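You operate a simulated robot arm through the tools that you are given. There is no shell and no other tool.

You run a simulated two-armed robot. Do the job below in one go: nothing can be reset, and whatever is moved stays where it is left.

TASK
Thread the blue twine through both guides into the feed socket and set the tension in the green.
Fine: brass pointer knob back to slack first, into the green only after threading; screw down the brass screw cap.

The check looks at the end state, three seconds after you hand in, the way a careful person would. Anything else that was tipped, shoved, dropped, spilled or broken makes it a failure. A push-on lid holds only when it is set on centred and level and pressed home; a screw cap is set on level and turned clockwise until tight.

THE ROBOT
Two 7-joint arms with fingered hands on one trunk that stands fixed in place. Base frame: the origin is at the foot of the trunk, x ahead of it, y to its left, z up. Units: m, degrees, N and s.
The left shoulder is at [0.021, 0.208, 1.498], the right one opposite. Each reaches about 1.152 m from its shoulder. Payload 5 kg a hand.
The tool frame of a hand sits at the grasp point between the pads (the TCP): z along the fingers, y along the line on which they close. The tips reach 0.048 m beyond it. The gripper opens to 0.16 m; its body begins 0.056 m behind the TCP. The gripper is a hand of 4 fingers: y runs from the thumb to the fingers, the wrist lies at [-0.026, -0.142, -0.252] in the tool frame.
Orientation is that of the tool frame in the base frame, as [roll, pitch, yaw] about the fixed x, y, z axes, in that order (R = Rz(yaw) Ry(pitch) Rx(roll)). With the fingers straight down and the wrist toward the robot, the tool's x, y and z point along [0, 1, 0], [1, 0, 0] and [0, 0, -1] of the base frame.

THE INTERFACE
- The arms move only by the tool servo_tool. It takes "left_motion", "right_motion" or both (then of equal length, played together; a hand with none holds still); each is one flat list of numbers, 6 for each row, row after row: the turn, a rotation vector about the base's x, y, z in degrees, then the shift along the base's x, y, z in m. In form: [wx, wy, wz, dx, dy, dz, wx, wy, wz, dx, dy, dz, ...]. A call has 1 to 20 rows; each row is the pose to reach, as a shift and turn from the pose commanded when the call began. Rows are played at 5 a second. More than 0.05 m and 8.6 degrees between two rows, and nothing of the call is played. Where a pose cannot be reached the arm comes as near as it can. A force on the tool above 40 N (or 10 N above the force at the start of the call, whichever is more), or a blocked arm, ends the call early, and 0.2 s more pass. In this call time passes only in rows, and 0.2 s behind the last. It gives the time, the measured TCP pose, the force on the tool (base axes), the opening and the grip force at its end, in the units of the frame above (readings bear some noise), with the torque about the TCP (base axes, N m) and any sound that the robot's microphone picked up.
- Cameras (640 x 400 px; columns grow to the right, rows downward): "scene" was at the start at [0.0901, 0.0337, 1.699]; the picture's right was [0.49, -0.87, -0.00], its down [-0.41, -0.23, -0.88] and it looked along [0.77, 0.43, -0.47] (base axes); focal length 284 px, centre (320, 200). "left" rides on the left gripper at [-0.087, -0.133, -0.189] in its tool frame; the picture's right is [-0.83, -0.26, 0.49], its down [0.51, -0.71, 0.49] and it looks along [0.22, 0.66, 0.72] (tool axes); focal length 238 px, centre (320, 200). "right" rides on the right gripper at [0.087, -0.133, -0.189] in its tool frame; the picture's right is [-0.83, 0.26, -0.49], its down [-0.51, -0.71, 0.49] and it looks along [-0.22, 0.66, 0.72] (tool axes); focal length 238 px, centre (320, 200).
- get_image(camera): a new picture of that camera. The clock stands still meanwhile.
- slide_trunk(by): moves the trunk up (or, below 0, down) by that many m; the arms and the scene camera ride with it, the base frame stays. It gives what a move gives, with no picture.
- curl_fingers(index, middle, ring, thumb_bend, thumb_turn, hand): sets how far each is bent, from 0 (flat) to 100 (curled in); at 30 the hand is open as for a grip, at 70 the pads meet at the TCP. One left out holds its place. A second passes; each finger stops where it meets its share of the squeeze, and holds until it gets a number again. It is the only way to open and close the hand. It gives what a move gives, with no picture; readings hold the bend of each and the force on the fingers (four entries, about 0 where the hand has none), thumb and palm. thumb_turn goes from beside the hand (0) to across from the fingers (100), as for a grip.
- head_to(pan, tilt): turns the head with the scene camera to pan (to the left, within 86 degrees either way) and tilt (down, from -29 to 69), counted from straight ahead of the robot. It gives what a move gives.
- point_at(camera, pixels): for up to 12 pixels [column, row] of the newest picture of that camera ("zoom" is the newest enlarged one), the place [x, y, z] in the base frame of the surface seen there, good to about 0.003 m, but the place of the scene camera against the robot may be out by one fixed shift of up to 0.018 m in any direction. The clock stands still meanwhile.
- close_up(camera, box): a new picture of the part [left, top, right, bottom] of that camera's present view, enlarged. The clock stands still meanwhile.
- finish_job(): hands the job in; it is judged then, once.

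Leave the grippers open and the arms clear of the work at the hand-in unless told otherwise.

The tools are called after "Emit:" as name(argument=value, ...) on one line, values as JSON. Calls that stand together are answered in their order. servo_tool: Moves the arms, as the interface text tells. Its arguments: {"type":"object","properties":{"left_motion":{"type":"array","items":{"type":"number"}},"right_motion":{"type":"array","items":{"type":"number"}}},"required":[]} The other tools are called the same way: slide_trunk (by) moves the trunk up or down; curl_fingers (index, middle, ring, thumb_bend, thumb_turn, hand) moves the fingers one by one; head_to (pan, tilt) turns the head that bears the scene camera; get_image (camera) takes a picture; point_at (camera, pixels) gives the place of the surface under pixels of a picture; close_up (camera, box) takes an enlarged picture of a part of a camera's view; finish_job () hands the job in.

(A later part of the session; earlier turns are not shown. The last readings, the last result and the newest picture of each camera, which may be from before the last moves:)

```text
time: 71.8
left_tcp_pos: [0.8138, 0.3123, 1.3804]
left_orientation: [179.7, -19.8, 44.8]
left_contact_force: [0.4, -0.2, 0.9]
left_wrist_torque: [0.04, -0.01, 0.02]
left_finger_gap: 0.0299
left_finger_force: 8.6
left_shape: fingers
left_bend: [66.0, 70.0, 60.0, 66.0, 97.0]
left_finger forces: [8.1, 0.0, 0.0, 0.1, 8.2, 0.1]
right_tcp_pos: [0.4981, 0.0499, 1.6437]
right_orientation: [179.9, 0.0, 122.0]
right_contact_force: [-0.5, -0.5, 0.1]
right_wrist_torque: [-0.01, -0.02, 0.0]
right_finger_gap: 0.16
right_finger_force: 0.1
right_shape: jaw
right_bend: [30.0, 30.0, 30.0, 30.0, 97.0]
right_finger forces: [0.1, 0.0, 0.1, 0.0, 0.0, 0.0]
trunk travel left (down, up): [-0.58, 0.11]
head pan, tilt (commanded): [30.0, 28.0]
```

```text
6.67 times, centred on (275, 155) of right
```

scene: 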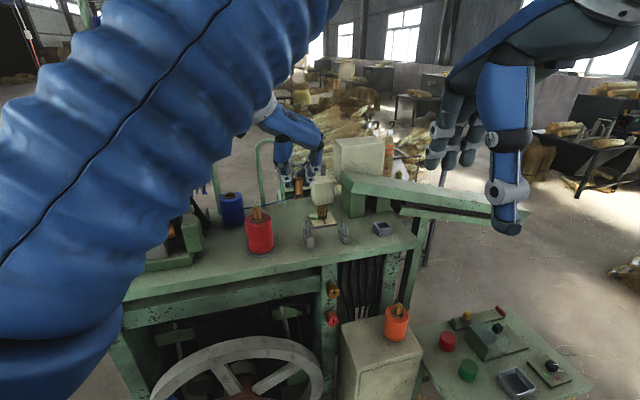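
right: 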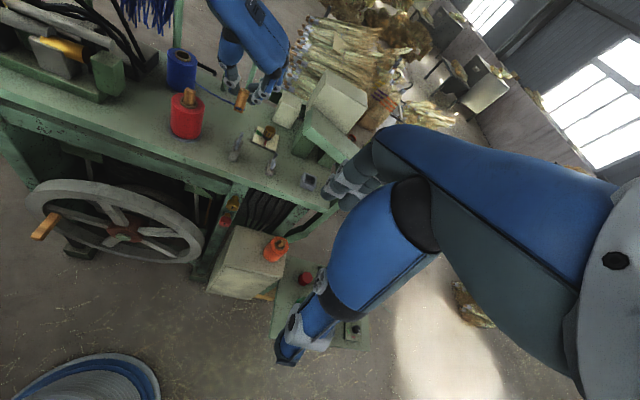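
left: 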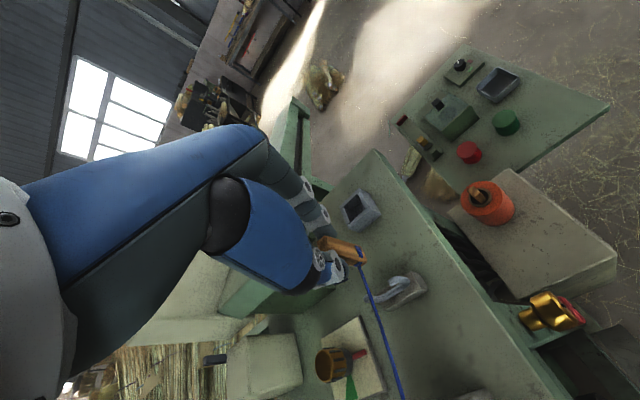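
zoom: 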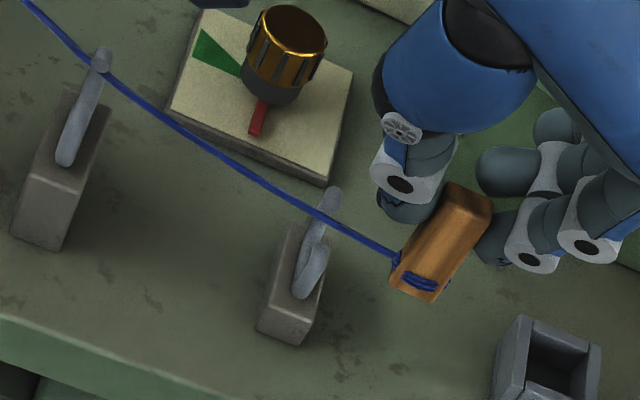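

Emit:
close_up(camera="left", box=[310, 230, 430, 340])

Emit:
point_at(camera="zoom", pixels=[[280, 150], [288, 187], [296, 220], [304, 255], [311, 290], [319, 325], [328, 370], [300, 125], [345, 240], [270, 275]])

```text
3.64 times, centred on (370, 285) of left
```

zoom: 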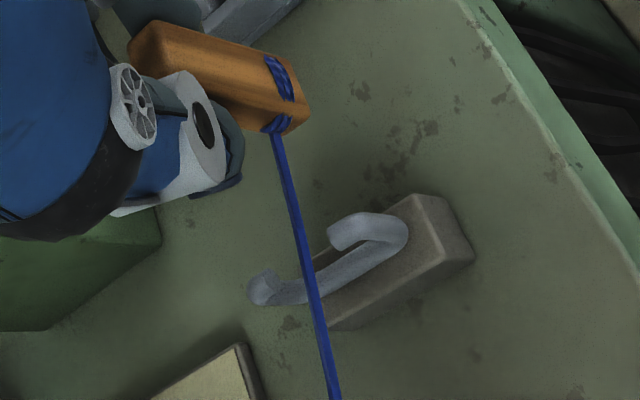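

```text
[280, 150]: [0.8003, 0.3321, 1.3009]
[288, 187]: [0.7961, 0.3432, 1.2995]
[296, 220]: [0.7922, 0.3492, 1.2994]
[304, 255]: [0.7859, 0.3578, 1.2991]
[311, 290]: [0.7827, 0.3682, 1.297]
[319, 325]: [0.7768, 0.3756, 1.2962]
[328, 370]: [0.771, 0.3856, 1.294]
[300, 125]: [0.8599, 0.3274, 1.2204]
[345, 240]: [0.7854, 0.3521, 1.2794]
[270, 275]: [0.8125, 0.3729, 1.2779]
```

The twine crosses guide 2's plane 16 mm to the front of centre, so I overshot. I'll shift back 20 mm toward the far side, then lower 38 mm so it drops in near the centre.

Emit:
servo_tool(left_motion=[0, 0, 0, 0.0075, 0.0074, 0, 0, 0, 0, 0.0146, 0.0144, 0, 0, 0, 0, 0.0146, 0.0144, -0.012, 0, 0, 0, 0.0146, 0.0144, -0.024, 0, 0, 0, 0.0146, 0.0144, -0.032, 0, 0, 0, 0.0146, 0.0144, -0.038])

Emit:
close_up(camera="scene", box=[285, 190, 395, 255])

Emit:
close_up(camera="left", box=[310, 230, 430, 340])

Emit:
point_at(camera="zoom", pixels=[[285, 187], [296, 240], [304, 270]])

```text
time: 73.2
left_tcp_pos: [0.8281, 0.3256, 1.3419]
left_orientation: [179.8, -19.7, 44.8]
left_contact_force: [-0.1, 0.7, -0.3]
left_wrist_torque: [0.02, 0.02, 0.0]
left_finger_gap: 0.0296
left_finger_force: 8.1
left_shape: fingers
left_bend: [66.0, 70.0, 60.0, 66.0, 97.0]
left_finger forces: [8.1, 0.0, 0.0, 0.0, 8.1, 0.0]
right_tcp_pos: [0.4983, 0.0511, 1.6439]
right_orientation: [-180.0, -0.1, 122.2]
right_contact_force: [0.0, 0.4, -0.4]
right_wrist_torque: [-0.01, -0.01, 0.02]
right_finger_gap: 0.1601
right_finger_force: 0.0
right_shape: jaw
right_bend: [30.0, 30.0, 30.0, 30.0, 97.0]
right_finger forces: [0.0, 0.1, 0.0, 0.1, 0.1, 0.0]
trunk travel left (down, up): [-0.58, 0.11]
head pan, tilt (commanded): [30.0, 28.0]
```

```text
5.82 times, centred on (340, 222) of scene
```

zoom: 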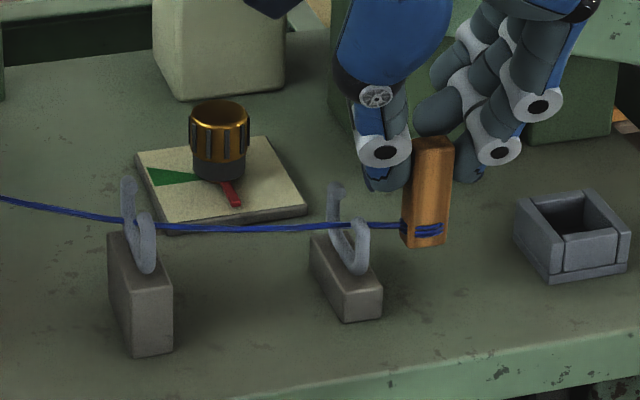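

```text
3.64 times, centred on (370, 285) of left
```

zoom: 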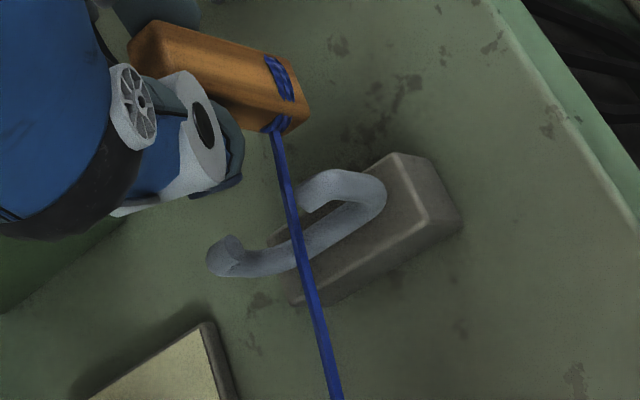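

```text
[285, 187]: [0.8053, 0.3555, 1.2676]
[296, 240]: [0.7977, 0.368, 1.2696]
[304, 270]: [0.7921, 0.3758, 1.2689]
```

Both guides now hold the twine: guide 2 crossing at (0.798,0.368,1.2696), centred and below the tips, and guide 1 still holding. I'll measure the plug's bottom precisely before moving to the socket.

Emit:
close_up(camera="left", box=[318, 232, 378, 280])

```text
8.33 times, centred on (348, 256) of left
```

zoom: 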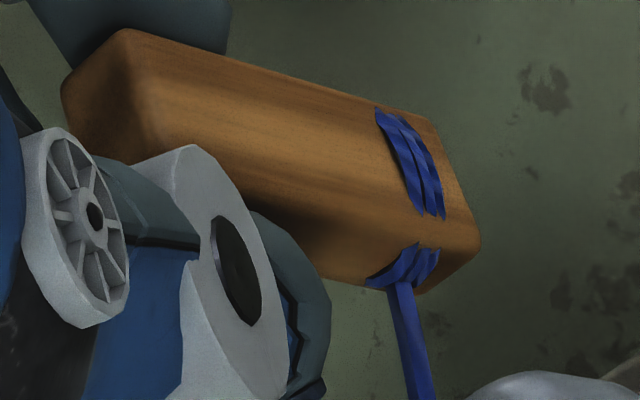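

Emit:
point_at(camera="zoom", pixels=[[474, 235], [430, 125], [428, 285], [455, 245], [445, 225], [385, 110], [125, 40], [75, 90], [95, 110], [300, 90], [330, 220], [160, 120]])

```text
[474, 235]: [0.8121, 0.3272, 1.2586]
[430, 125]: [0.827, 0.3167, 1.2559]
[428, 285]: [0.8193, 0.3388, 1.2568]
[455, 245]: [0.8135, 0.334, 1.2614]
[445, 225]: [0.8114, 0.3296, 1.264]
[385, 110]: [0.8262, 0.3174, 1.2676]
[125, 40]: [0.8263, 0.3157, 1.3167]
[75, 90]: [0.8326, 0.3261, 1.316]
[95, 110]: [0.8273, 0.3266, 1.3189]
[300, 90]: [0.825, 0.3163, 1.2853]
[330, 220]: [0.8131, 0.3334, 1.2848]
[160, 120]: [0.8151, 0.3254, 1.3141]
```

The plug's bottom centre is at (0.823,0.3275,1.257). The socket centre is (0.902,0.2655) with its rim at z 1.250, so I'll move (+0.079,−0.062) with a 6 mm rise.

Emit:
servo_tool(left_motion=[0, 0, 0, 0.01, -0.008, 0.006, 0, 0, 0, 0.027, -0.021, 0.006, 0, 0, 0, 0.045, -0.035, 0.006, 0, 0, 0, 0.062, -0.0485, 0.006, 0, 0, 0, 0.079, -0.062, 0.006])

Emit:
close_up(camera="left", box=[290, 200, 430, 320])

Emit:
close_up(camera="scene", box=[285, 190, 415, 265])

Emit:
close_up(camera="right", box=[240, 120, 340, 200])

```text
time: 74.4
left_tcp_pos: [0.9082, 0.2638, 1.3471]
left_orientation: [179.9, -19.8, 44.8]
left_contact_force: [0.2, -0.6, -0.2]
left_wrist_torque: [0.01, 0.02, -0.05]
left_finger_gap: 0.0298
left_finger_force: 8.0
left_shape: fingers
left_bend: [66.0, 70.0, 60.0, 66.0, 97.0]
left_finger forces: [8.2, 0.1, 0.1, 0.0, 8.1, 0.0]
right_tcp_pos: [0.5007, 0.0517, 1.6421]
right_orientation: [180.0, -0.1, 122.1]
right_contact_force: [-0.1, 0.3, -0.4]
right_wrist_torque: [0.05, 0.05, 0.02]
right_finger_gap: 0.16
right_finger_force: 0.0
right_shape: jaw
right_bend: [30.0, 30.0, 30.0, 30.0, 97.0]
right_finger forces: [0.0, 0.0, 0.0, 0.0, 0.0, 0.0]
trunk travel left (down, up): [-0.58, 0.11]
head pan, tilt (commanded): [30.0, 28.0]
```

```text
3.33 times, centred on (360, 260) of left
```

zoom: 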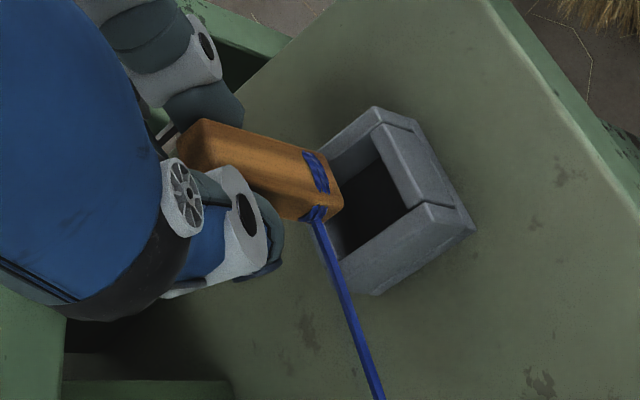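

```text
4.92 times, centred on (350, 228) of scene
```

zoom: 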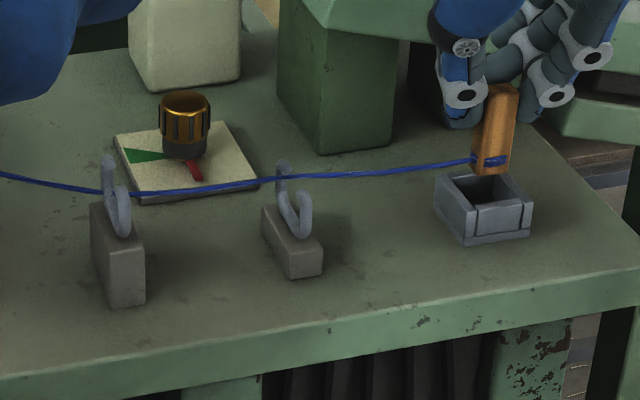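

```text
5.00 times, centred on (290, 160) of right
```

zoom: 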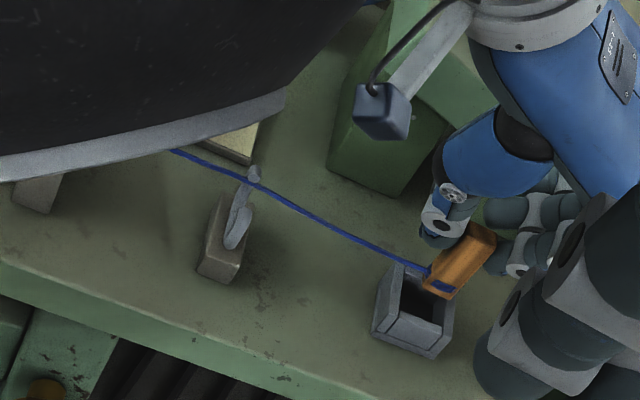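

The plug is over the socket. I'll measure plug bottom corners and socket rim in the same left view for fine alignment.

Emit:
close_up(camera="left", box=[322, 218, 402, 290])

```text
5.56 times, centred on (362, 254) of left
```

zoom: 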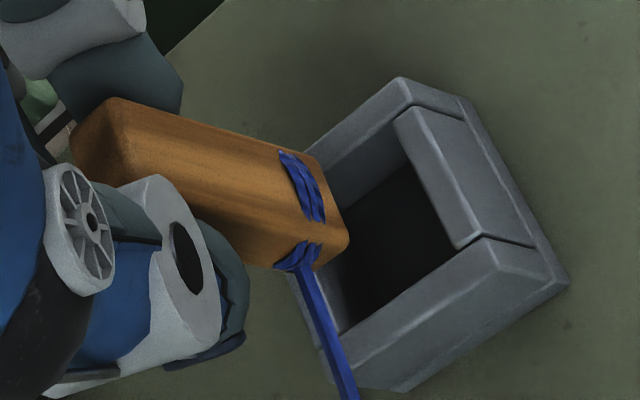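

Emit:
point_at(camera="zoom", pixels=[[344, 238], [315, 165], [312, 266], [326, 245], [320, 225], [405, 125], [465, 240], [345, 325], [410, 95], [535, 240], [405, 370], [110, 105]])

```text
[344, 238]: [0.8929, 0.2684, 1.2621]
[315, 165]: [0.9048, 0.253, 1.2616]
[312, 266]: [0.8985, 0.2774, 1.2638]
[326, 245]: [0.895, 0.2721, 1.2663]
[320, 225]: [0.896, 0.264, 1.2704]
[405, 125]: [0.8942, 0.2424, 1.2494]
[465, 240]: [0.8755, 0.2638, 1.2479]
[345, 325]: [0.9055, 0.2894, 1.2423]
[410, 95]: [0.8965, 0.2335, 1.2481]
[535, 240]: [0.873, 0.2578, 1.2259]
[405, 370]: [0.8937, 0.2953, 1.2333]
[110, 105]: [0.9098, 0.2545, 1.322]
```

The plug is centred over the cavity within 2 mm. I'll lower it gently 30 mm into the socket with a 1.5 mm correction.

Emit:
servo_tool(left_motion=[0, 0, 0, -0.0015, 0.0005, -0.005, 0, 0, 0, -0.0015, 0.0005, -0.012, 0, 0, 0, -0.0015, 0.0005, -0.018, 0, 0, 0, -0.0015, 0.0005, -0.024, 0, 0, 0, -0.0015, 0.0005, -0.03])

Emit:
close_up(camera="left", box=[310, 210, 400, 290])

Emit:
close_up(camera="scene", box=[285, 190, 415, 265])

```text
time: 75.6
left_tcp_pos: [0.9071, 0.2642, 1.3185]
left_orientation: [179.7, -19.7, 44.8]
left_contact_force: [0.0, 0.1, 0.0]
left_wrist_torque: [-0.02, -0.01, 0.01]
left_finger_gap: 0.0297
left_finger_force: 8.2
left_shape: fingers
left_bend: [66.0, 70.0, 60.0, 66.0, 97.0]
left_finger forces: [8.1, 0.0, 0.0, 0.1, 8.0, 0.0]
right_tcp_pos: [0.4984, 0.0511, 1.6432]
right_orientation: [-180.0, 0.1, 122.1]
right_contact_force: [-0.8, -0.6, -0.8]
right_wrist_torque: [0.01, 0.01, 0.01]
right_finger_gap: 0.1596
right_finger_force: 0.1
right_shape: jaw
right_bend: [30.0, 30.0, 30.0, 30.0, 97.0]
right_finger forces: [0.1, 0.0, 0.0, 0.0, 0.0, 0.0]
trunk travel left (down, up): [-0.58, 0.11]
head pan, tilt (commanded): [30.0, 28.0]
```

```text
5.00 times, centred on (355, 250) of left
```

zoom: 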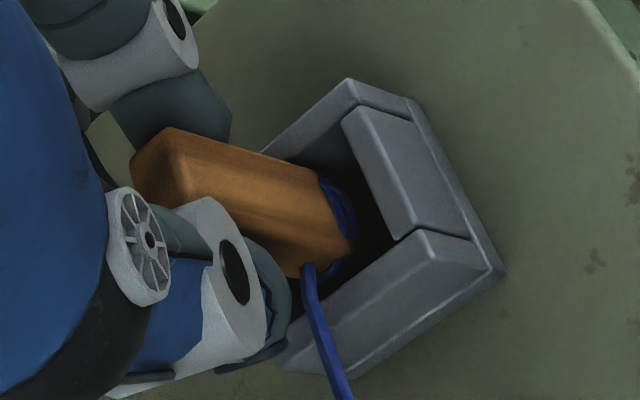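

```text
4.92 times, centred on (350, 228) of scene
```

zoom: 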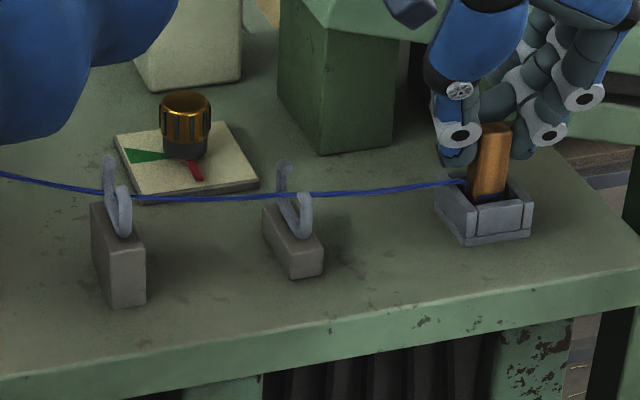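

The plug is inside the cavity with no side force and the twine runs through both guides. I'll lower a little more in 3 mm steps until it seats.

Emit:
servo_tool(left_motion=[0, 0, 0, 0, 0, -0.002, 0, 0, 0, 0, 0, -0.004, 0, 0, 0, 0, 0, -0.006])

Emit:
close_up(camera="left", box=[310, 210, 400, 290])

```text
time: 76.4
left_tcp_pos: [0.9057, 0.2647, 1.3134]
left_orientation: [179.7, -19.9, 44.8]
left_contact_force: [-0.2, 0.6, 12.3]
left_wrist_torque: [0.01, 0.01, 0.02]
left_finger_gap: 0.0296
left_finger_force: 9.9
left_shape: fingers
left_bend: [66.0, 70.0, 60.0, 66.0, 98.0]
left_finger forces: [9.5, 0.0, 0.0, 0.1, 10.2, 0.0]
right_tcp_pos: [0.4987, 0.0513, 1.6433]
right_orientation: [180.0, -0.1, 122.1]
right_contact_force: [0.2, 0.3, 0.2]
right_wrist_torque: [-0.01, -0.02, -0.01]
right_finger_gap: 0.1598
right_finger_force: 0.0
right_shape: jaw
right_bend: [30.0, 30.0, 30.0, 30.0, 97.0]
right_finger forces: [0.0, 0.0, 0.1, 0.0, 0.0, 0.0]
trunk travel left (down, up): [-0.58, 0.11]
head pan, tilt (commanded): [30.0, 28.0]
```

```text
5.00 times, centred on (355, 250) of left
```

zoom: 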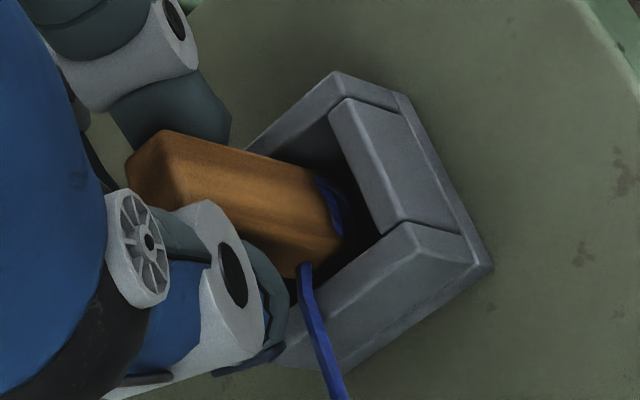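

There's 12 N upward at plug-bottom height ≈1.228, so the plug is on the socket floor. I'll ease up 1 mm, then open the fingers gently.

Emit:
servo_tool(left_motion=[0, 0, 0, 0, 0, 0.001])

Emit:
curl_fingers(hand="left", index=62, middle=62, thumb_bend=62)

Emit:
close_up(camera="left", box=[310, 210, 400, 290])

Emit:
close_up(camera="scene", box=[285, 190, 415, 265])

```text
time: 76.8
left_tcp_pos: [0.9055, 0.2663, 1.3144]
left_orientation: [179.8, -19.8, 44.9]
left_contact_force: [0.2, 0.5, 13.3]
left_wrist_torque: [0.04, -0.08, 0.0]
left_finger_gap: 0.0293
left_finger_force: 9.5
left_shape: fingers
left_bend: [66.0, 70.0, 60.0, 66.0, 98.0]
left_finger forces: [9.9, 0.1, 0.0, 0.0, 10.1, 0.0]
right_tcp_pos: [0.4969, 0.0511, 1.643]
right_orientation: [179.9, 0.1, 122.1]
right_contact_force: [0.2, -0.2, -0.5]
right_wrist_torque: [-0.02, 0.03, 0.01]
right_finger_gap: 0.1598
right_finger_force: 0.1
right_shape: jaw
right_bend: [30.0, 30.0, 30.0, 30.0, 97.0]
right_finger forces: [0.0, 0.0, 0.0, 0.0, 0.0, 0.0]
trunk travel left (down, up): [-0.58, 0.11]
head pan, tilt (commanded): [30.0, 28.0]
```

```text
time: 77.8
left_tcp_pos: [0.9067, 0.2664, 1.3121]
left_orientation: [179.8, -19.7, 44.8]
left_contact_force: [-0.1, -0.3, 0.2]
left_wrist_torque: [0.0, 0.02, -0.01]
left_finger_gap: 0.0429
left_finger_force: 0.0
left_shape: fingers
left_bend: [62.0, 62.0, 60.0, 62.0, 98.0]
left_finger forces: [0.0, 0.0, 0.1, 0.0, 0.0, 0.0]
right_tcp_pos: [0.4983, 0.0515, 1.644]
right_orientation: [180.0, 0.0, 122.1]
right_contact_force: [0.6, 0.0, 0.2]
right_wrist_torque: [-0.03, 0.01, 0.01]
right_finger_gap: 0.16
right_finger_force: 0.1
right_shape: jaw
right_bend: [30.0, 30.0, 30.0, 30.0, 97.0]
right_finger forces: [0.0, 0.0, 0.0, 0.1, 0.0, 0.0]
trunk travel left (down, up): [-0.58, 0.11]
head pan, tilt (commanded): [30.0, 28.0]
```

```text
5.00 times, centred on (355, 250) of left
```

zoom: 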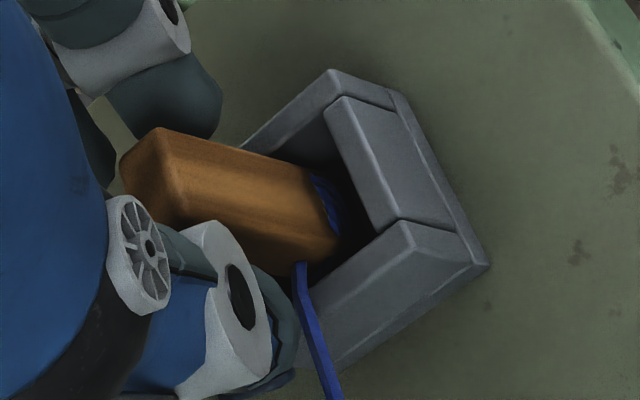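

```text
4.92 times, centred on (350, 228) of scene
```

zoom: 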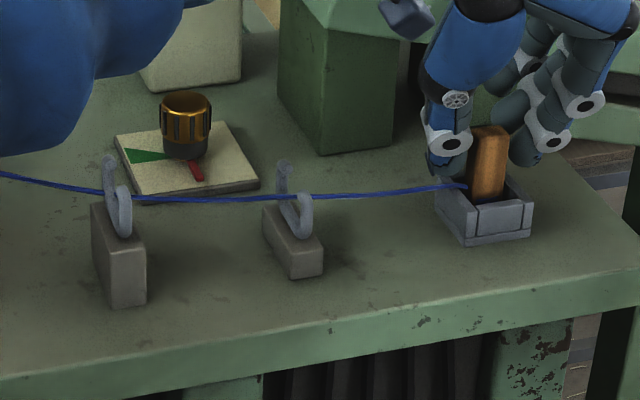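

The plug stands by itself in the socket and the twine lies in both guides. I'll open wider and rise straight up clear of it.

Emit:
curl_fingers(hand="left", index=54, middle=54, ring=54, thumb_bend=54)

Emit:
servo_tool(left_motion=[0, 0, 0, 0, 0, 0.015, 0, 0, 0, 0, 0, 0.03, 0, 0, 0, 0, 0, 0.06, 0, 0, 0, 0, 0, 0.1, 0, 0, 0, 0, 0, 0.14])

Emit:
close_up(camera="scene", box=[285, 190, 415, 265])

Emit:
get_image(camera="left")

```text
time: 78.8
left_tcp_pos: [0.9058, 0.2657, 1.3113]
left_orientation: [179.9, -19.7, 44.8]
left_contact_force: [0.1, 0.4, 0.1]
left_wrist_torque: [-0.03, 0.01, -0.02]
left_finger_gap: 0.0746
left_finger_force: 0.0
left_shape: fingers
left_bend: [54.0, 54.0, 54.0, 54.0, 98.0]
left_finger forces: [0.0, 0.1, 0.0, 0.0, 0.0, 0.0]
right_tcp_pos: [0.4993, 0.0511, 1.6425]
right_orientation: [180.0, 0.0, 122.1]
right_contact_force: [-0.8, -0.9, 0.4]
right_wrist_torque: [-0.01, 0.02, -0.01]
right_finger_gap: 0.1598
right_finger_force: 0.0
right_shape: jaw
right_bend: [30.0, 30.0, 30.0, 30.0, 97.0]
right_finger forces: [0.1, 0.0, 0.0, 0.0, 0.1, 0.1]
trunk travel left (down, up): [-0.58, 0.11]
head pan, tilt (commanded): [30.0, 28.0]
```

```text
time: 80.0
left_tcp_pos: [0.9038, 0.2649, 1.4531]
left_orientation: [179.8, -19.7, 44.8]
left_contact_force: [-1.5, -0.6, -1.8]
left_wrist_torque: [0.04, -0.08, -0.02]
left_finger_gap: 0.075
left_finger_force: 0.1
left_shape: fingers
left_bend: [54.0, 54.0, 54.0, 54.0, 98.0]
left_finger forces: [0.1, 0.0, 0.0, 0.1, 0.1, 0.0]
right_tcp_pos: [0.4965, 0.0504, 1.6436]
right_orientation: [180.0, 0.0, 122.2]
right_contact_force: [0.0, 0.6, 0.9]
right_wrist_torque: [0.0, -0.05, -0.02]
right_finger_gap: 0.1598
right_finger_force: 0.0
right_shape: jaw
right_bend: [30.0, 30.0, 30.0, 30.0, 97.0]
right_finger forces: [0.0, 0.1, 0.1, 0.0, 0.0, 0.1]
trunk travel left (down, up): [-0.58, 0.11]
head pan, tilt (commanded): [30.0, 28.0]
```

```text
4.92 times, centred on (350, 228) of scene
```

zoom: 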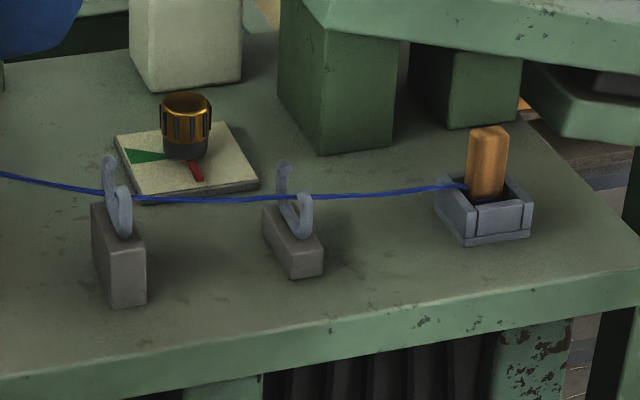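

```text
taken
```

left: 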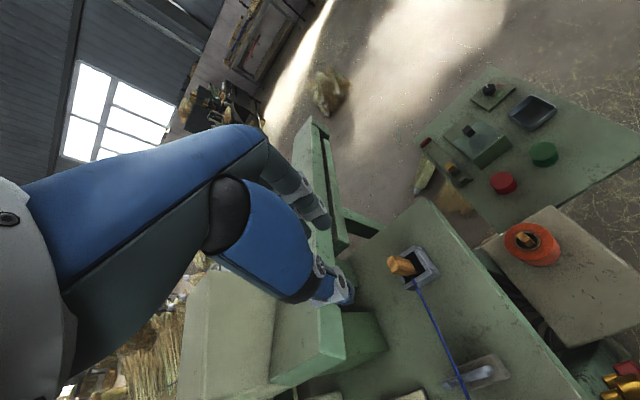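

The plug stays in the socket and the twine runs spool → guide 1 → guide 2 → socket. I'll zoom tightly on each guide and the socket to verify.

Emit:
close_up(camera="scene", box=[300, 210, 325, 240])

Emit:
close_up(camera="scene", box=[335, 210, 362, 240])

Emit:
close_up(camera="left", box=[380, 235, 500, 400])

```text
13.33 times, centred on (312, 225) of scene
```

zoom: 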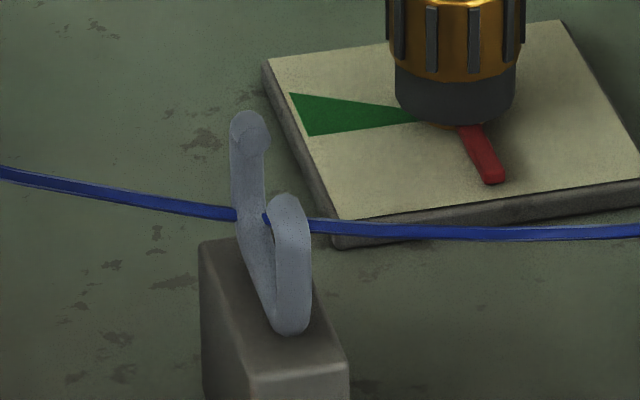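

```text
13.33 times, centred on (348, 225) of scene
```

zoom: 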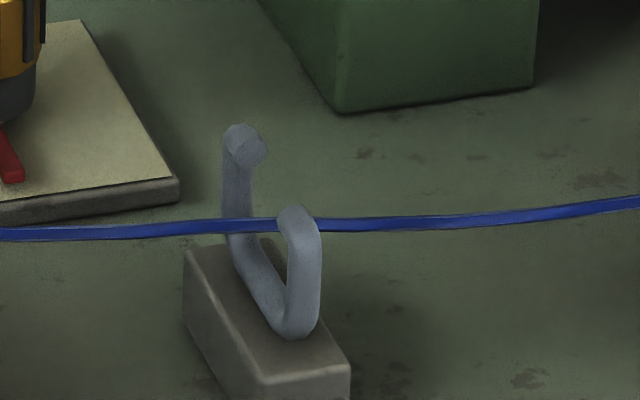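

```text
2.42 times, centred on (440, 318) of left
```

zoom: 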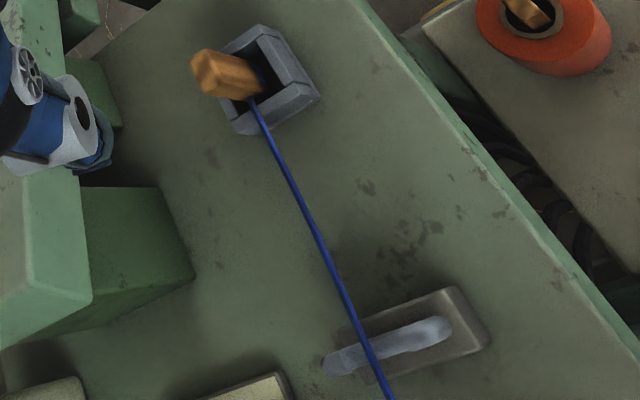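

Guide 2 is clear: twine in front of the far arm and behind the near arm. At guide 1 the far arm seems to hide a short piece, so I'll check positions from the same scene zoom, comparing twine points with the guide's arms.

Emit:
close_up(camera="scene", box=[303, 215, 321, 232])

Emit:
get_image(camera="right")

```text
16.00 times, centred on (312, 224) of scene
```

zoom: 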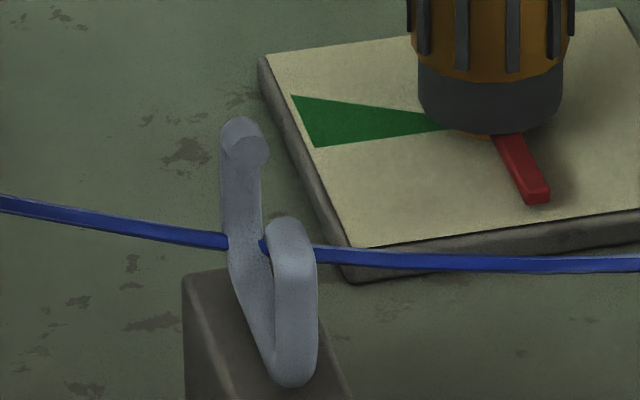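

```text
taken
```

right: 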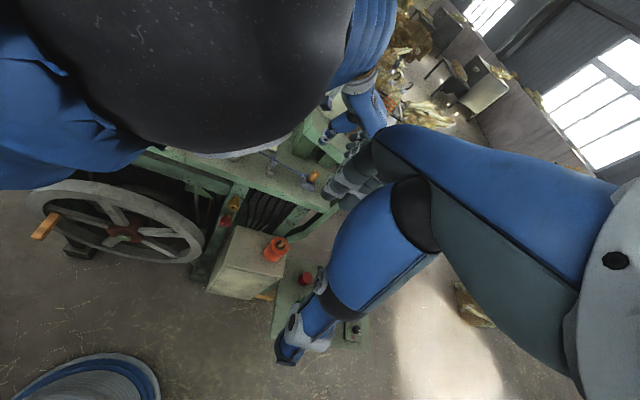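

I'll check guide 1 again from the left camera on the way. Next the left hand goes back above the dial: raise slightly, undo the lean, and travel to (0.860,0.480,1.45).

Emit:
servo_tool(left_motion=[-3.5, 3.5, 0, -0.02, 0.03, 0.01, -7, 7, 0, -0.04, 0.06, 0.02, -10.6, 10.6, 0, -0.06, 0.09, 0.025, -14.1, 14.1, 0, -0.07, 0.125, 0.025, -14.1, 14.1, 0, -0.065, 0.16, 0.025, -14.1, 14.1, 0, -0.055, 0.19, 0.02, -14.1, 14.1, 0, -0.044, 0.2155, 0])

Emit:
get_image(camera="left")

```text
time: 81.6
left_tcp_pos: [0.8625, 0.4834, 1.4505]
left_orientation: [179.8, 0.4, 44.7]
left_contact_force: [0.4, 0.6, -0.2]
left_wrist_torque: [-0.02, 0.16, -0.02]
left_finger_gap: 0.0749
left_finger_force: 0.0
left_shape: fingers
left_bend: [54.0, 54.0, 54.0, 54.0, 98.0]
left_finger forces: [0.0, 0.0, 0.0, 0.0, 0.0, 0.1]
right_tcp_pos: [0.5, 0.0559, 1.6434]
right_orientation: [-179.8, 0.1, 122.1]
right_contact_force: [0.9, 1.8, 0.0]
right_wrist_torque: [-0.25, 0.07, 0.02]
right_finger_gap: 0.1599
right_finger_force: 0.0
right_shape: jaw
right_bend: [30.0, 30.0, 30.0, 30.0, 97.0]
right_finger forces: [0.0, 0.0, 0.0, 0.0, 0.0, 0.1]
trunk travel left (down, up): [-0.58, 0.11]
head pan, tilt (commanded): [30.0, 28.0]
```

```text
taken
```

left: 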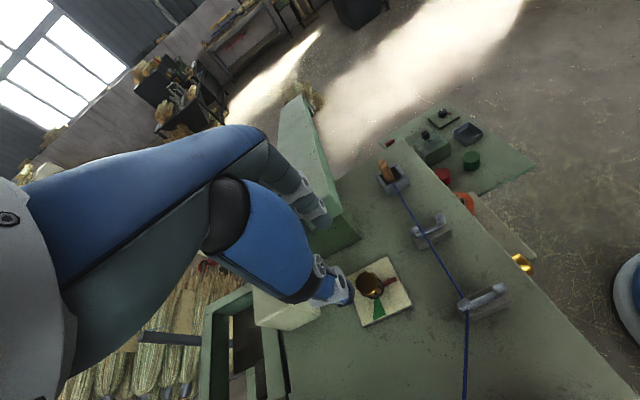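

The left camera shows the whole twine path, bending at guide 1 near (463,303). I'll zoom there.

Emit:
close_up(camera="left", box=[435, 270, 525, 340])

Emit:
close_up(camera="left", box=[360, 140, 520, 340])

```text
5.71 times, centred on (480, 305) of left
```

zoom: 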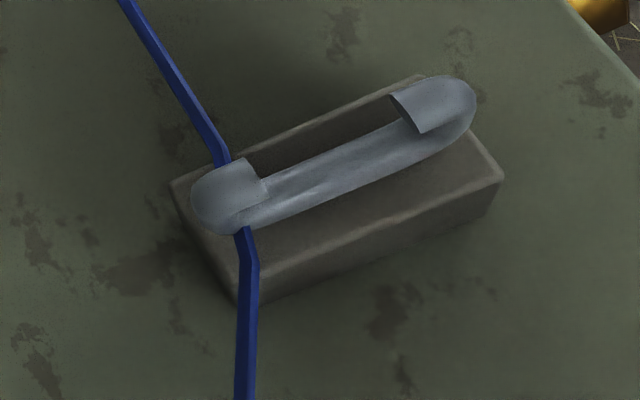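

```text
2.00 times, centred on (440, 240) of left
```

zoom: 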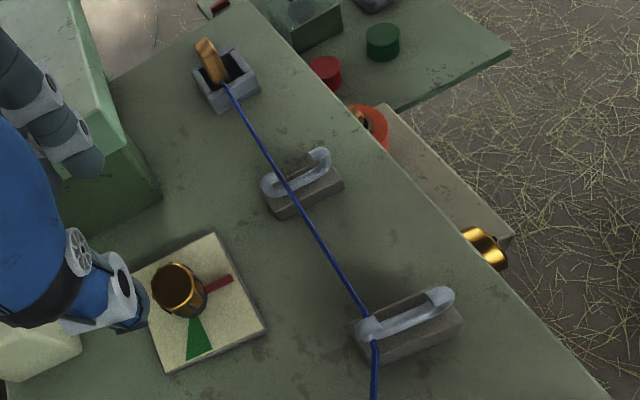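

The twine runs under guide 1's curled tip, inside the hook, and is centred in guide 2. Now the dial: it needs about 108° clockwise from 224° to the middle of the green (116°). I'll turn the open hand to yaw ~118 above the knob first.

Emit:
servo_tool(left_motion=[0, 0, 8, -0.001, -0.001, 0, 0, 0, 16, -0.002, -0.002, 0, 0, 0, 24, -0.0022, -0.0028, 0, 0, 0, 32, -0.0022, -0.0028, 0, 0, 0, 40, -0.0022, -0.0028, 0, 0, 0, 48, -0.0022, -0.0028, 0, 0, 0, 56, -0.0022, -0.0028, 0, 0, 0, 64, -0.0022, -0.0028, 0, 0, 0, 72, -0.0022, -0.0028, 0])

```text
time: 83.6
left_tcp_pos: [0.8589, 0.4775, 1.454]
left_orientation: [179.8, 0.1, 117.0]
left_contact_force: [-1.1, 0.3, 0.2]
left_wrist_torque: [0.02, 0.02, 0.03]
left_finger_gap: 0.0749
left_finger_force: 0.1
left_shape: fingers
left_bend: [54.0, 54.0, 54.0, 54.0, 97.0]
left_finger forces: [0.0, 0.0, 0.0, 0.1, 0.1, 0.0]
right_tcp_pos: [0.4992, 0.0508, 1.6424]
right_orientation: [-180.0, -0.1, 122.1]
right_contact_force: [0.7, -0.8, 1.0]
right_wrist_torque: [0.08, 0.0, 0.01]
right_finger_gap: 0.16
right_finger_force: 0.1
right_shape: jaw
right_bend: [30.0, 30.0, 30.0, 30.0, 97.0]
right_finger forces: [0.0, 0.1, 0.1, 0.0, 0.1, 0.0]
trunk travel left (down, up): [-0.58, 0.11]
head pan, tilt (commanded): [30.0, 28.0]
```

Yaw 117 reached. Descend to z≈1.292 around the knob.

Emit:
servo_tool(left_motion=[0, 0, 0, 0, 0.001, -0.04, 0, 0, 0, 0, 0.001, -0.08, 0, 0, 0, 0, 0.001, -0.115, 0, 0, 0, 0, 0.001, -0.14, 0, 0, 0, 0, 0.001, -0.16])

Emit:
close_up(camera="left", box=[240, 160, 400, 300])

Emit:
close_up(camera="scene", box=[285, 175, 375, 245])

```text
time: 84.8
left_tcp_pos: [0.8591, 0.4792, 1.2904]
left_orientation: [179.7, 0.1, 116.7]
left_contact_force: [0.5, 0.1, -0.8]
left_wrist_torque: [-0.02, 0.08, -0.04]
left_finger_gap: 0.0751
left_finger_force: 0.0
left_shape: fingers
left_bend: [54.0, 54.0, 54.0, 54.0, 97.0]
left_finger forces: [0.0, 0.1, 0.1, 0.0, 0.0, 0.1]
right_tcp_pos: [0.4984, 0.0521, 1.6435]
right_orientation: [-180.0, 0.0, 122.1]
right_contact_force: [0.7, -0.9, 0.1]
right_wrist_torque: [-0.02, 0.05, 0.0]
right_finger_gap: 0.16
right_finger_force: 0.0
right_shape: jaw
right_bend: [30.0, 30.0, 30.0, 30.0, 97.0]
right_finger forces: [0.1, 0.1, 0.0, 0.0, 0.0, 0.0]
trunk travel left (down, up): [-0.58, 0.11]
head pan, tilt (commanded): [30.0, 28.0]
```

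```text
2.86 times, centred on (320, 230) of left
```

zoom: 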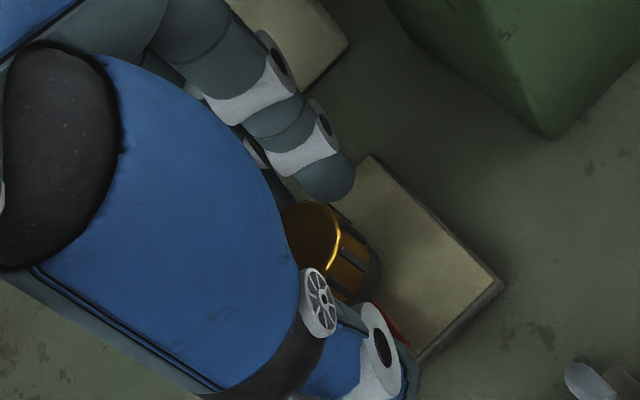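

```text
5.71 times, centred on (330, 210) of scene
```

zoom: 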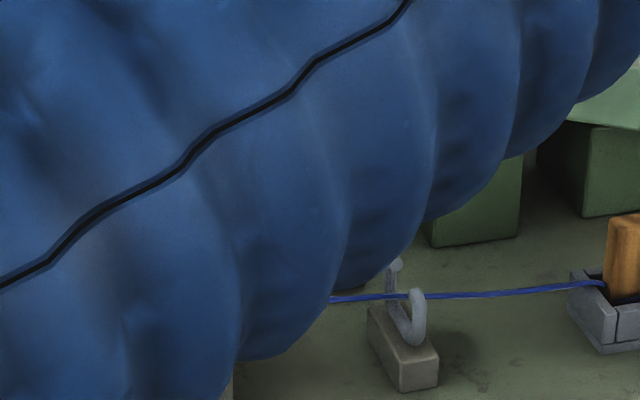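

The knob is between the thumb and fingers. I'll close and turn clockwise 57°.

Emit:
curl_fingers(hand="left", index=72, middle=72, ring=66, thumb_bend=72)

Emit:
servo_tool(left_motion=[0, 0, -6.4, 0, 0, 0, 0, 0, -12.8, 0, 0, 0, 0, 0, -19.2, 0, 0, 0, 0, 0, -25.6, 0, 0, 0, 0, 0, -32, 0, 0, 0, 0, 0, -38.4, 0, 0, 0, 0, 0, -44.8, 0, 0, 0, 0, 0, -51, 0, 0, 0, 0, 0, -57, 0, 0, 0])

```text
time: 85.8
left_tcp_pos: [0.8595, 0.4801, 1.2903]
left_orientation: [179.8, 0.3, 116.8]
left_contact_force: [2.8, 3.6, 0.1]
left_wrist_torque: [0.13, -0.12, -0.11]
left_finger_gap: 0.0369
left_finger_force: 13.7
left_shape: fingers
left_bend: [62.0, 65.0, 66.0, 66.0, 97.0]
left_finger forces: [8.2, 7.6, 0.0, 0.0, 12.2, 0.0]
right_tcp_pos: [0.4984, 0.0517, 1.6438]
right_orientation: [180.0, 0.0, 122.1]
right_contact_force: [-0.5, 0.3, -0.6]
right_wrist_torque: [-0.01, 0.03, 0.0]
right_finger_gap: 0.1598
right_finger_force: 0.2
right_shape: jaw
right_bend: [30.0, 30.0, 30.0, 30.0, 97.0]
right_finger forces: [0.0, 0.0, 0.1, 0.1, 0.1, 0.0]
trunk travel left (down, up): [-0.58, 0.11]
head pan, tilt (commanded): [30.0, 28.0]
```

```text
time: 87.8
left_tcp_pos: [0.86, 0.4823, 1.291]
left_orientation: [179.9, 0.2, 59.7]
left_contact_force: [5.2, 12.5, -6.8]
left_wrist_torque: [0.45, -0.12, 0.02]
left_finger_gap: 0.0366
left_finger_force: 15.6
left_shape: fingers
left_bend: [63.0, 66.0, 66.0, 67.0, 97.0]
left_finger forces: [5.8, 12.1, 0.0, 0.1, 13.2, 0.0]
right_tcp_pos: [0.4997, 0.0536, 1.6434]
right_orientation: [-179.9, 0.0, 122.0]
right_contact_force: [0.6, -0.9, 0.0]
right_wrist_torque: [-0.03, 0.02, 0.01]
right_finger_gap: 0.16
right_finger_force: 0.0
right_shape: jaw
right_bend: [30.0, 30.0, 30.0, 30.0, 97.0]
right_finger forces: [0.0, 0.1, 0.1, 0.0, 0.0, 0.0]
trunk travel left (down, up): [-0.58, 0.11]
head pan, tilt (commanded): [30.0, 28.0]
```

It turned with little torque. I'll open, lift 0.1 m and look at the pointer.

Emit:
curl_fingers(hand="left", index=54, middle=54, ring=54, thumb_bend=54)

Emit:
servo_tool(left_motion=[0, 0, 0, 0, 0, 0.03, 0, 0, 0, 0, 0, 0.07, 0, 0, 0, 0, 0, 0.1])

Emit:
close_up(camera="left", box=[310, 220, 420, 320])

```text
time: 88.8
left_tcp_pos: [0.8597, 0.4791, 1.2926]
left_orientation: [179.6, 0.2, 59.8]
left_contact_force: [0.5, -0.1, -0.3]
left_wrist_torque: [-0.01, 0.04, 0.03]
left_finger_gap: 0.0747
left_finger_force: 0.0
left_shape: fingers
left_bend: [54.0, 54.0, 54.0, 54.0, 97.0]
left_finger forces: [0.0, 0.0, 0.0, 0.0, 0.0, 0.0]
right_tcp_pos: [0.4984, 0.0507, 1.6431]
right_orientation: [179.9, 0.0, 121.9]
right_contact_force: [0.4, -0.6, 0.3]
right_wrist_torque: [0.03, -0.03, -0.02]
right_finger_gap: 0.1599
right_finger_force: 0.0
right_shape: jaw
right_bend: [30.0, 30.0, 30.0, 30.0, 97.0]
right_finger forces: [0.0, 0.0, 0.1, 0.0, 0.1, 0.0]
trunk travel left (down, up): [-0.58, 0.11]
head pan, tilt (commanded): [30.0, 28.0]
```

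```text
time: 89.6
left_tcp_pos: [0.8599, 0.4789, 1.3935]
left_orientation: [179.8, 0.3, 59.8]
left_contact_force: [-0.8, 1.0, -1.5]
left_wrist_torque: [-0.07, -0.09, 0.03]
left_finger_gap: 0.0744
left_finger_force: 0.0
left_shape: fingers
left_bend: [54.0, 54.0, 54.0, 54.0, 97.0]
left_finger forces: [0.1, 0.1, 0.0, 0.1, 0.0, 0.0]
right_tcp_pos: [0.4993, 0.0517, 1.6431]
right_orientation: [179.9, 0.0, 122.1]
right_contact_force: [0.2, 0.1, -0.7]
right_wrist_torque: [-0.01, -0.03, -0.01]
right_finger_gap: 0.1598
right_finger_force: 0.1
right_shape: jaw
right_bend: [30.0, 30.0, 30.0, 30.0, 97.0]
right_finger forces: [0.1, 0.1, 0.1, 0.0, 0.1, 0.0]
trunk travel left (down, up): [-0.58, 0.11]
head pan, tilt (commanded): [30.0, 28.0]
```

```text
4.00 times, centred on (365, 270) of left
```

zoom: 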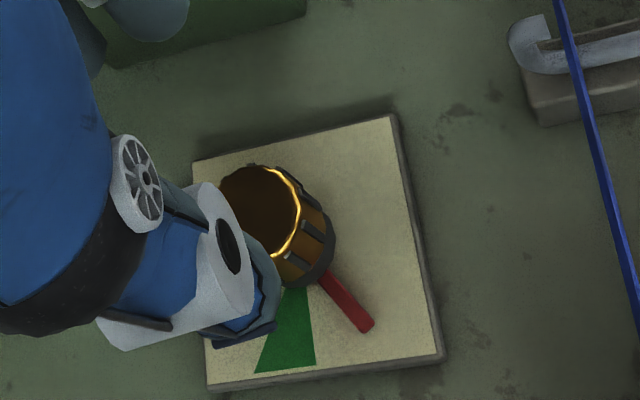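

The pointer is now just short of the green. I'll measure the pointer tip (365,323), its root (328,278), and the green's corners (258,368), (313,360).

Emit:
point_at(camera="zoom", pixels=[[364, 322], [345, 300], [330, 280], [258, 368], [313, 360], [304, 295], [260, 205], [396, 118], [437, 355]])

```text
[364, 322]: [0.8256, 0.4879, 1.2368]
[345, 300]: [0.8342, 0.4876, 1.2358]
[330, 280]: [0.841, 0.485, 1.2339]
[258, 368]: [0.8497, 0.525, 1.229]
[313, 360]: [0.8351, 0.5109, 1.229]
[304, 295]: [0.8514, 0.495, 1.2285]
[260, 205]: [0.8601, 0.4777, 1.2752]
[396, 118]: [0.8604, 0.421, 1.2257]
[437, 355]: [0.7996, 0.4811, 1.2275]
```

The pointer is at ~167° and the green spans 103°–129°, so another 51° clockwise puts it in the middle. I'll turn the open hand back +54°, descend and regrip.

Emit:
servo_tool(left_motion=[0, 0, 7.7, 0, 0.0005, 0, 0, 0, 15.4, 0, 0.001, 0, 0, 0, 23.1, 0, 0.001, 0, 0, 0, 30.8, 0, 0.001, 0, 0, 0, 38.5, 0, 0.001, 0, 0, 0, 46.2, 0, 0.001, 0, 0, 0, 54, 0, 0.001, 0, 0, 0, 54, 0, 0.001, -0.03, 0, 0, 54, 0, 0.001, -0.06, 0, 0, 54, 0, 0.001, -0.085, 0, 0, 54, 0, 0.001, -0.1015])

Emit:
curl_fingers(hand="left", index=72, middle=72, ring=66, thumb_bend=72)

```text
time: 92.0
left_tcp_pos: [0.8603, 0.4806, 1.2916]
left_orientation: [179.7, 0.2, 113.8]
left_contact_force: [1.3, -0.2, -0.4]
left_wrist_torque: [-0.04, 0.01, 0.02]
left_finger_gap: 0.0748
left_finger_force: 0.0
left_shape: fingers
left_bend: [54.0, 54.0, 54.0, 54.0, 97.0]
left_finger forces: [0.1, 0.0, 0.1, 0.0, 0.0, 0.0]
right_tcp_pos: [0.4989, 0.0525, 1.6436]
right_orientation: [-180.0, 0.0, 122.1]
right_contact_force: [0.7, -0.5, 0.0]
right_wrist_torque: [-0.03, 0.06, 0.02]
right_finger_gap: 0.16
right_finger_force: 0.1
right_shape: jaw
right_bend: [30.0, 30.0, 30.0, 30.0, 97.0]
right_finger forces: [0.0, 0.1, 0.0, 0.0, 0.0, 0.0]
trunk travel left (down, up): [-0.58, 0.11]
head pan, tilt (commanded): [30.0, 28.0]
```

```text
time: 93.0
left_tcp_pos: [0.8596, 0.4808, 1.2923]
left_orientation: [179.8, 0.1, 114.0]
left_contact_force: [2.7, 6.0, -2.2]
left_wrist_torque: [0.23, -0.09, 0.01]
left_finger_gap: 0.037
left_finger_force: 13.9
left_shape: fingers
left_bend: [62.0, 66.0, 66.0, 66.0, 97.0]
left_finger forces: [8.0, 7.4, 0.0, 0.0, 12.6, 0.0]
right_tcp_pos: [0.4987, 0.0535, 1.6428]
right_orientation: [-179.9, 0.0, 122.1]
right_contact_force: [-0.4, 0.4, 0.3]
right_wrist_torque: [-0.01, 0.0, 0.01]
right_finger_gap: 0.1603
right_finger_force: 0.3
right_shape: jaw
right_bend: [30.0, 30.0, 30.0, 30.0, 97.0]
right_finger forces: [0.0, 0.1, 0.0, 0.1, 0.0, 0.0]
trunk travel left (down, up): [-0.58, 0.11]
head pan, tilt (commanded): [30.0, 28.0]
```

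Gripped. I'll turn clockwise 51°, then open, lift and check.

Emit:
servo_tool(left_motion=[0, 0, -6.4, 0, 0, 0, 0, 0, -12.8, 0, 0, 0, 0, 0, -19.2, 0, 0, 0, 0, 0, -25.6, 0, 0, 0, 0, 0, -32, 0, 0, 0, 0, 0, -38.4, 0, 0, 0, 0, 0, -44.8, 0, 0, 0, 0, 0, -51, 0, 0, 0])

Emit:
curl_fingers(hand="left", index=54, middle=54, ring=54, thumb_bend=54)

Emit:
servo_tool(left_motion=[0, 0, 0, 0, 0, 0.03, 0, 0, 0, 0, 0, 0.07, 0, 0, 0, 0, 0, 0.11, 0, 0, 0, 0, 0, 0.15])

Emit:
close_up(camera="left", box=[320, 220, 440, 330])

```text
time: 94.8
left_tcp_pos: [0.8605, 0.4825, 1.2908]
left_orientation: [179.6, 0.2, 62.8]
left_contact_force: [8.9, 8.9, 3.0]
left_wrist_torque: [0.29, -0.41, 0.08]
left_finger_gap: 0.0365
left_finger_force: 17.6
left_shape: fingers
left_bend: [62.0, 66.0, 66.0, 67.0, 97.0]
left_finger forces: [7.9, 13.7, 0.0, 0.0, 13.2, 0.1]
right_tcp_pos: [0.4988, 0.0525, 1.6437]
right_orientation: [-179.8, 0.0, 122.1]
right_contact_force: [0.6, -0.3, 0.3]
right_wrist_torque: [-0.04, -0.01, 0.01]
right_finger_gap: 0.1597
right_finger_force: 0.0
right_shape: jaw
right_bend: [30.0, 30.0, 30.0, 30.0, 97.0]
right_finger forces: [0.0, 0.0, 0.1, 0.0, 0.0, 0.0]
trunk travel left (down, up): [-0.58, 0.11]
head pan, tilt (commanded): [30.0, 28.0]
```

```text
time: 95.8
left_tcp_pos: [0.859, 0.4815, 1.2921]
left_orientation: [179.6, 0.2, 62.8]
left_contact_force: [0.1, -0.1, 0.1]
left_wrist_torque: [0.01, 0.0, -0.01]
left_finger_gap: 0.0746
left_finger_force: 0.0
left_shape: fingers
left_bend: [54.0, 54.0, 54.0, 54.0, 97.0]
left_finger forces: [0.1, 0.0, 0.0, 0.1, 0.1, 0.0]
right_tcp_pos: [0.4984, 0.0513, 1.6435]
right_orientation: [-180.0, 0.0, 122.1]
right_contact_force: [1.2, -0.7, -0.4]
right_wrist_torque: [0.01, 0.01, -0.02]
right_finger_gap: 0.16
right_finger_force: 0.0
right_shape: jaw
right_bend: [30.0, 30.0, 30.0, 30.0, 97.0]
right_finger forces: [0.0, 0.0, 0.0, 0.0, 0.0, 0.1]
trunk travel left (down, up): [-0.58, 0.11]
head pan, tilt (commanded): [30.0, 28.0]
```

```text
time: 96.8
left_tcp_pos: [0.8562, 0.4807, 1.4415]
left_orientation: [179.8, 0.1, 62.7]
left_contact_force: [0.1, -1.4, -1.8]
left_wrist_torque: [0.04, -0.11, 0.03]
left_finger_gap: 0.0746
left_finger_force: 0.1
left_shape: fingers
left_bend: [54.0, 54.0, 54.0, 54.0, 97.0]
left_finger forces: [0.0, 0.0, 0.0, 0.0, 0.0, 0.1]
right_tcp_pos: [0.4955, 0.0513, 1.6436]
right_orientation: [-180.0, 0.1, 122.1]
right_contact_force: [-0.7, -0.3, -0.1]
right_wrist_torque: [0.01, -0.09, 0.0]
right_finger_gap: 0.16
right_finger_force: 0.0
right_shape: jaw
right_bend: [30.0, 30.0, 30.0, 30.0, 97.0]
right_finger forces: [0.0, 0.0, 0.1, 0.1, 0.1, 0.0]
trunk travel left (down, up): [-0.58, 0.11]
head pan, tilt (commanded): [30.0, 28.0]
```

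```text
3.64 times, centred on (380, 275) of left
```

zoom: 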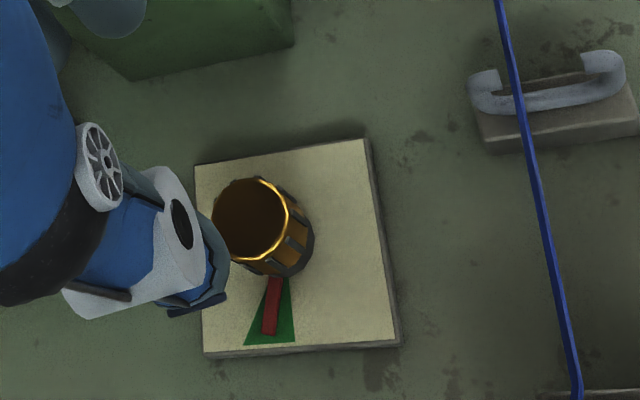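

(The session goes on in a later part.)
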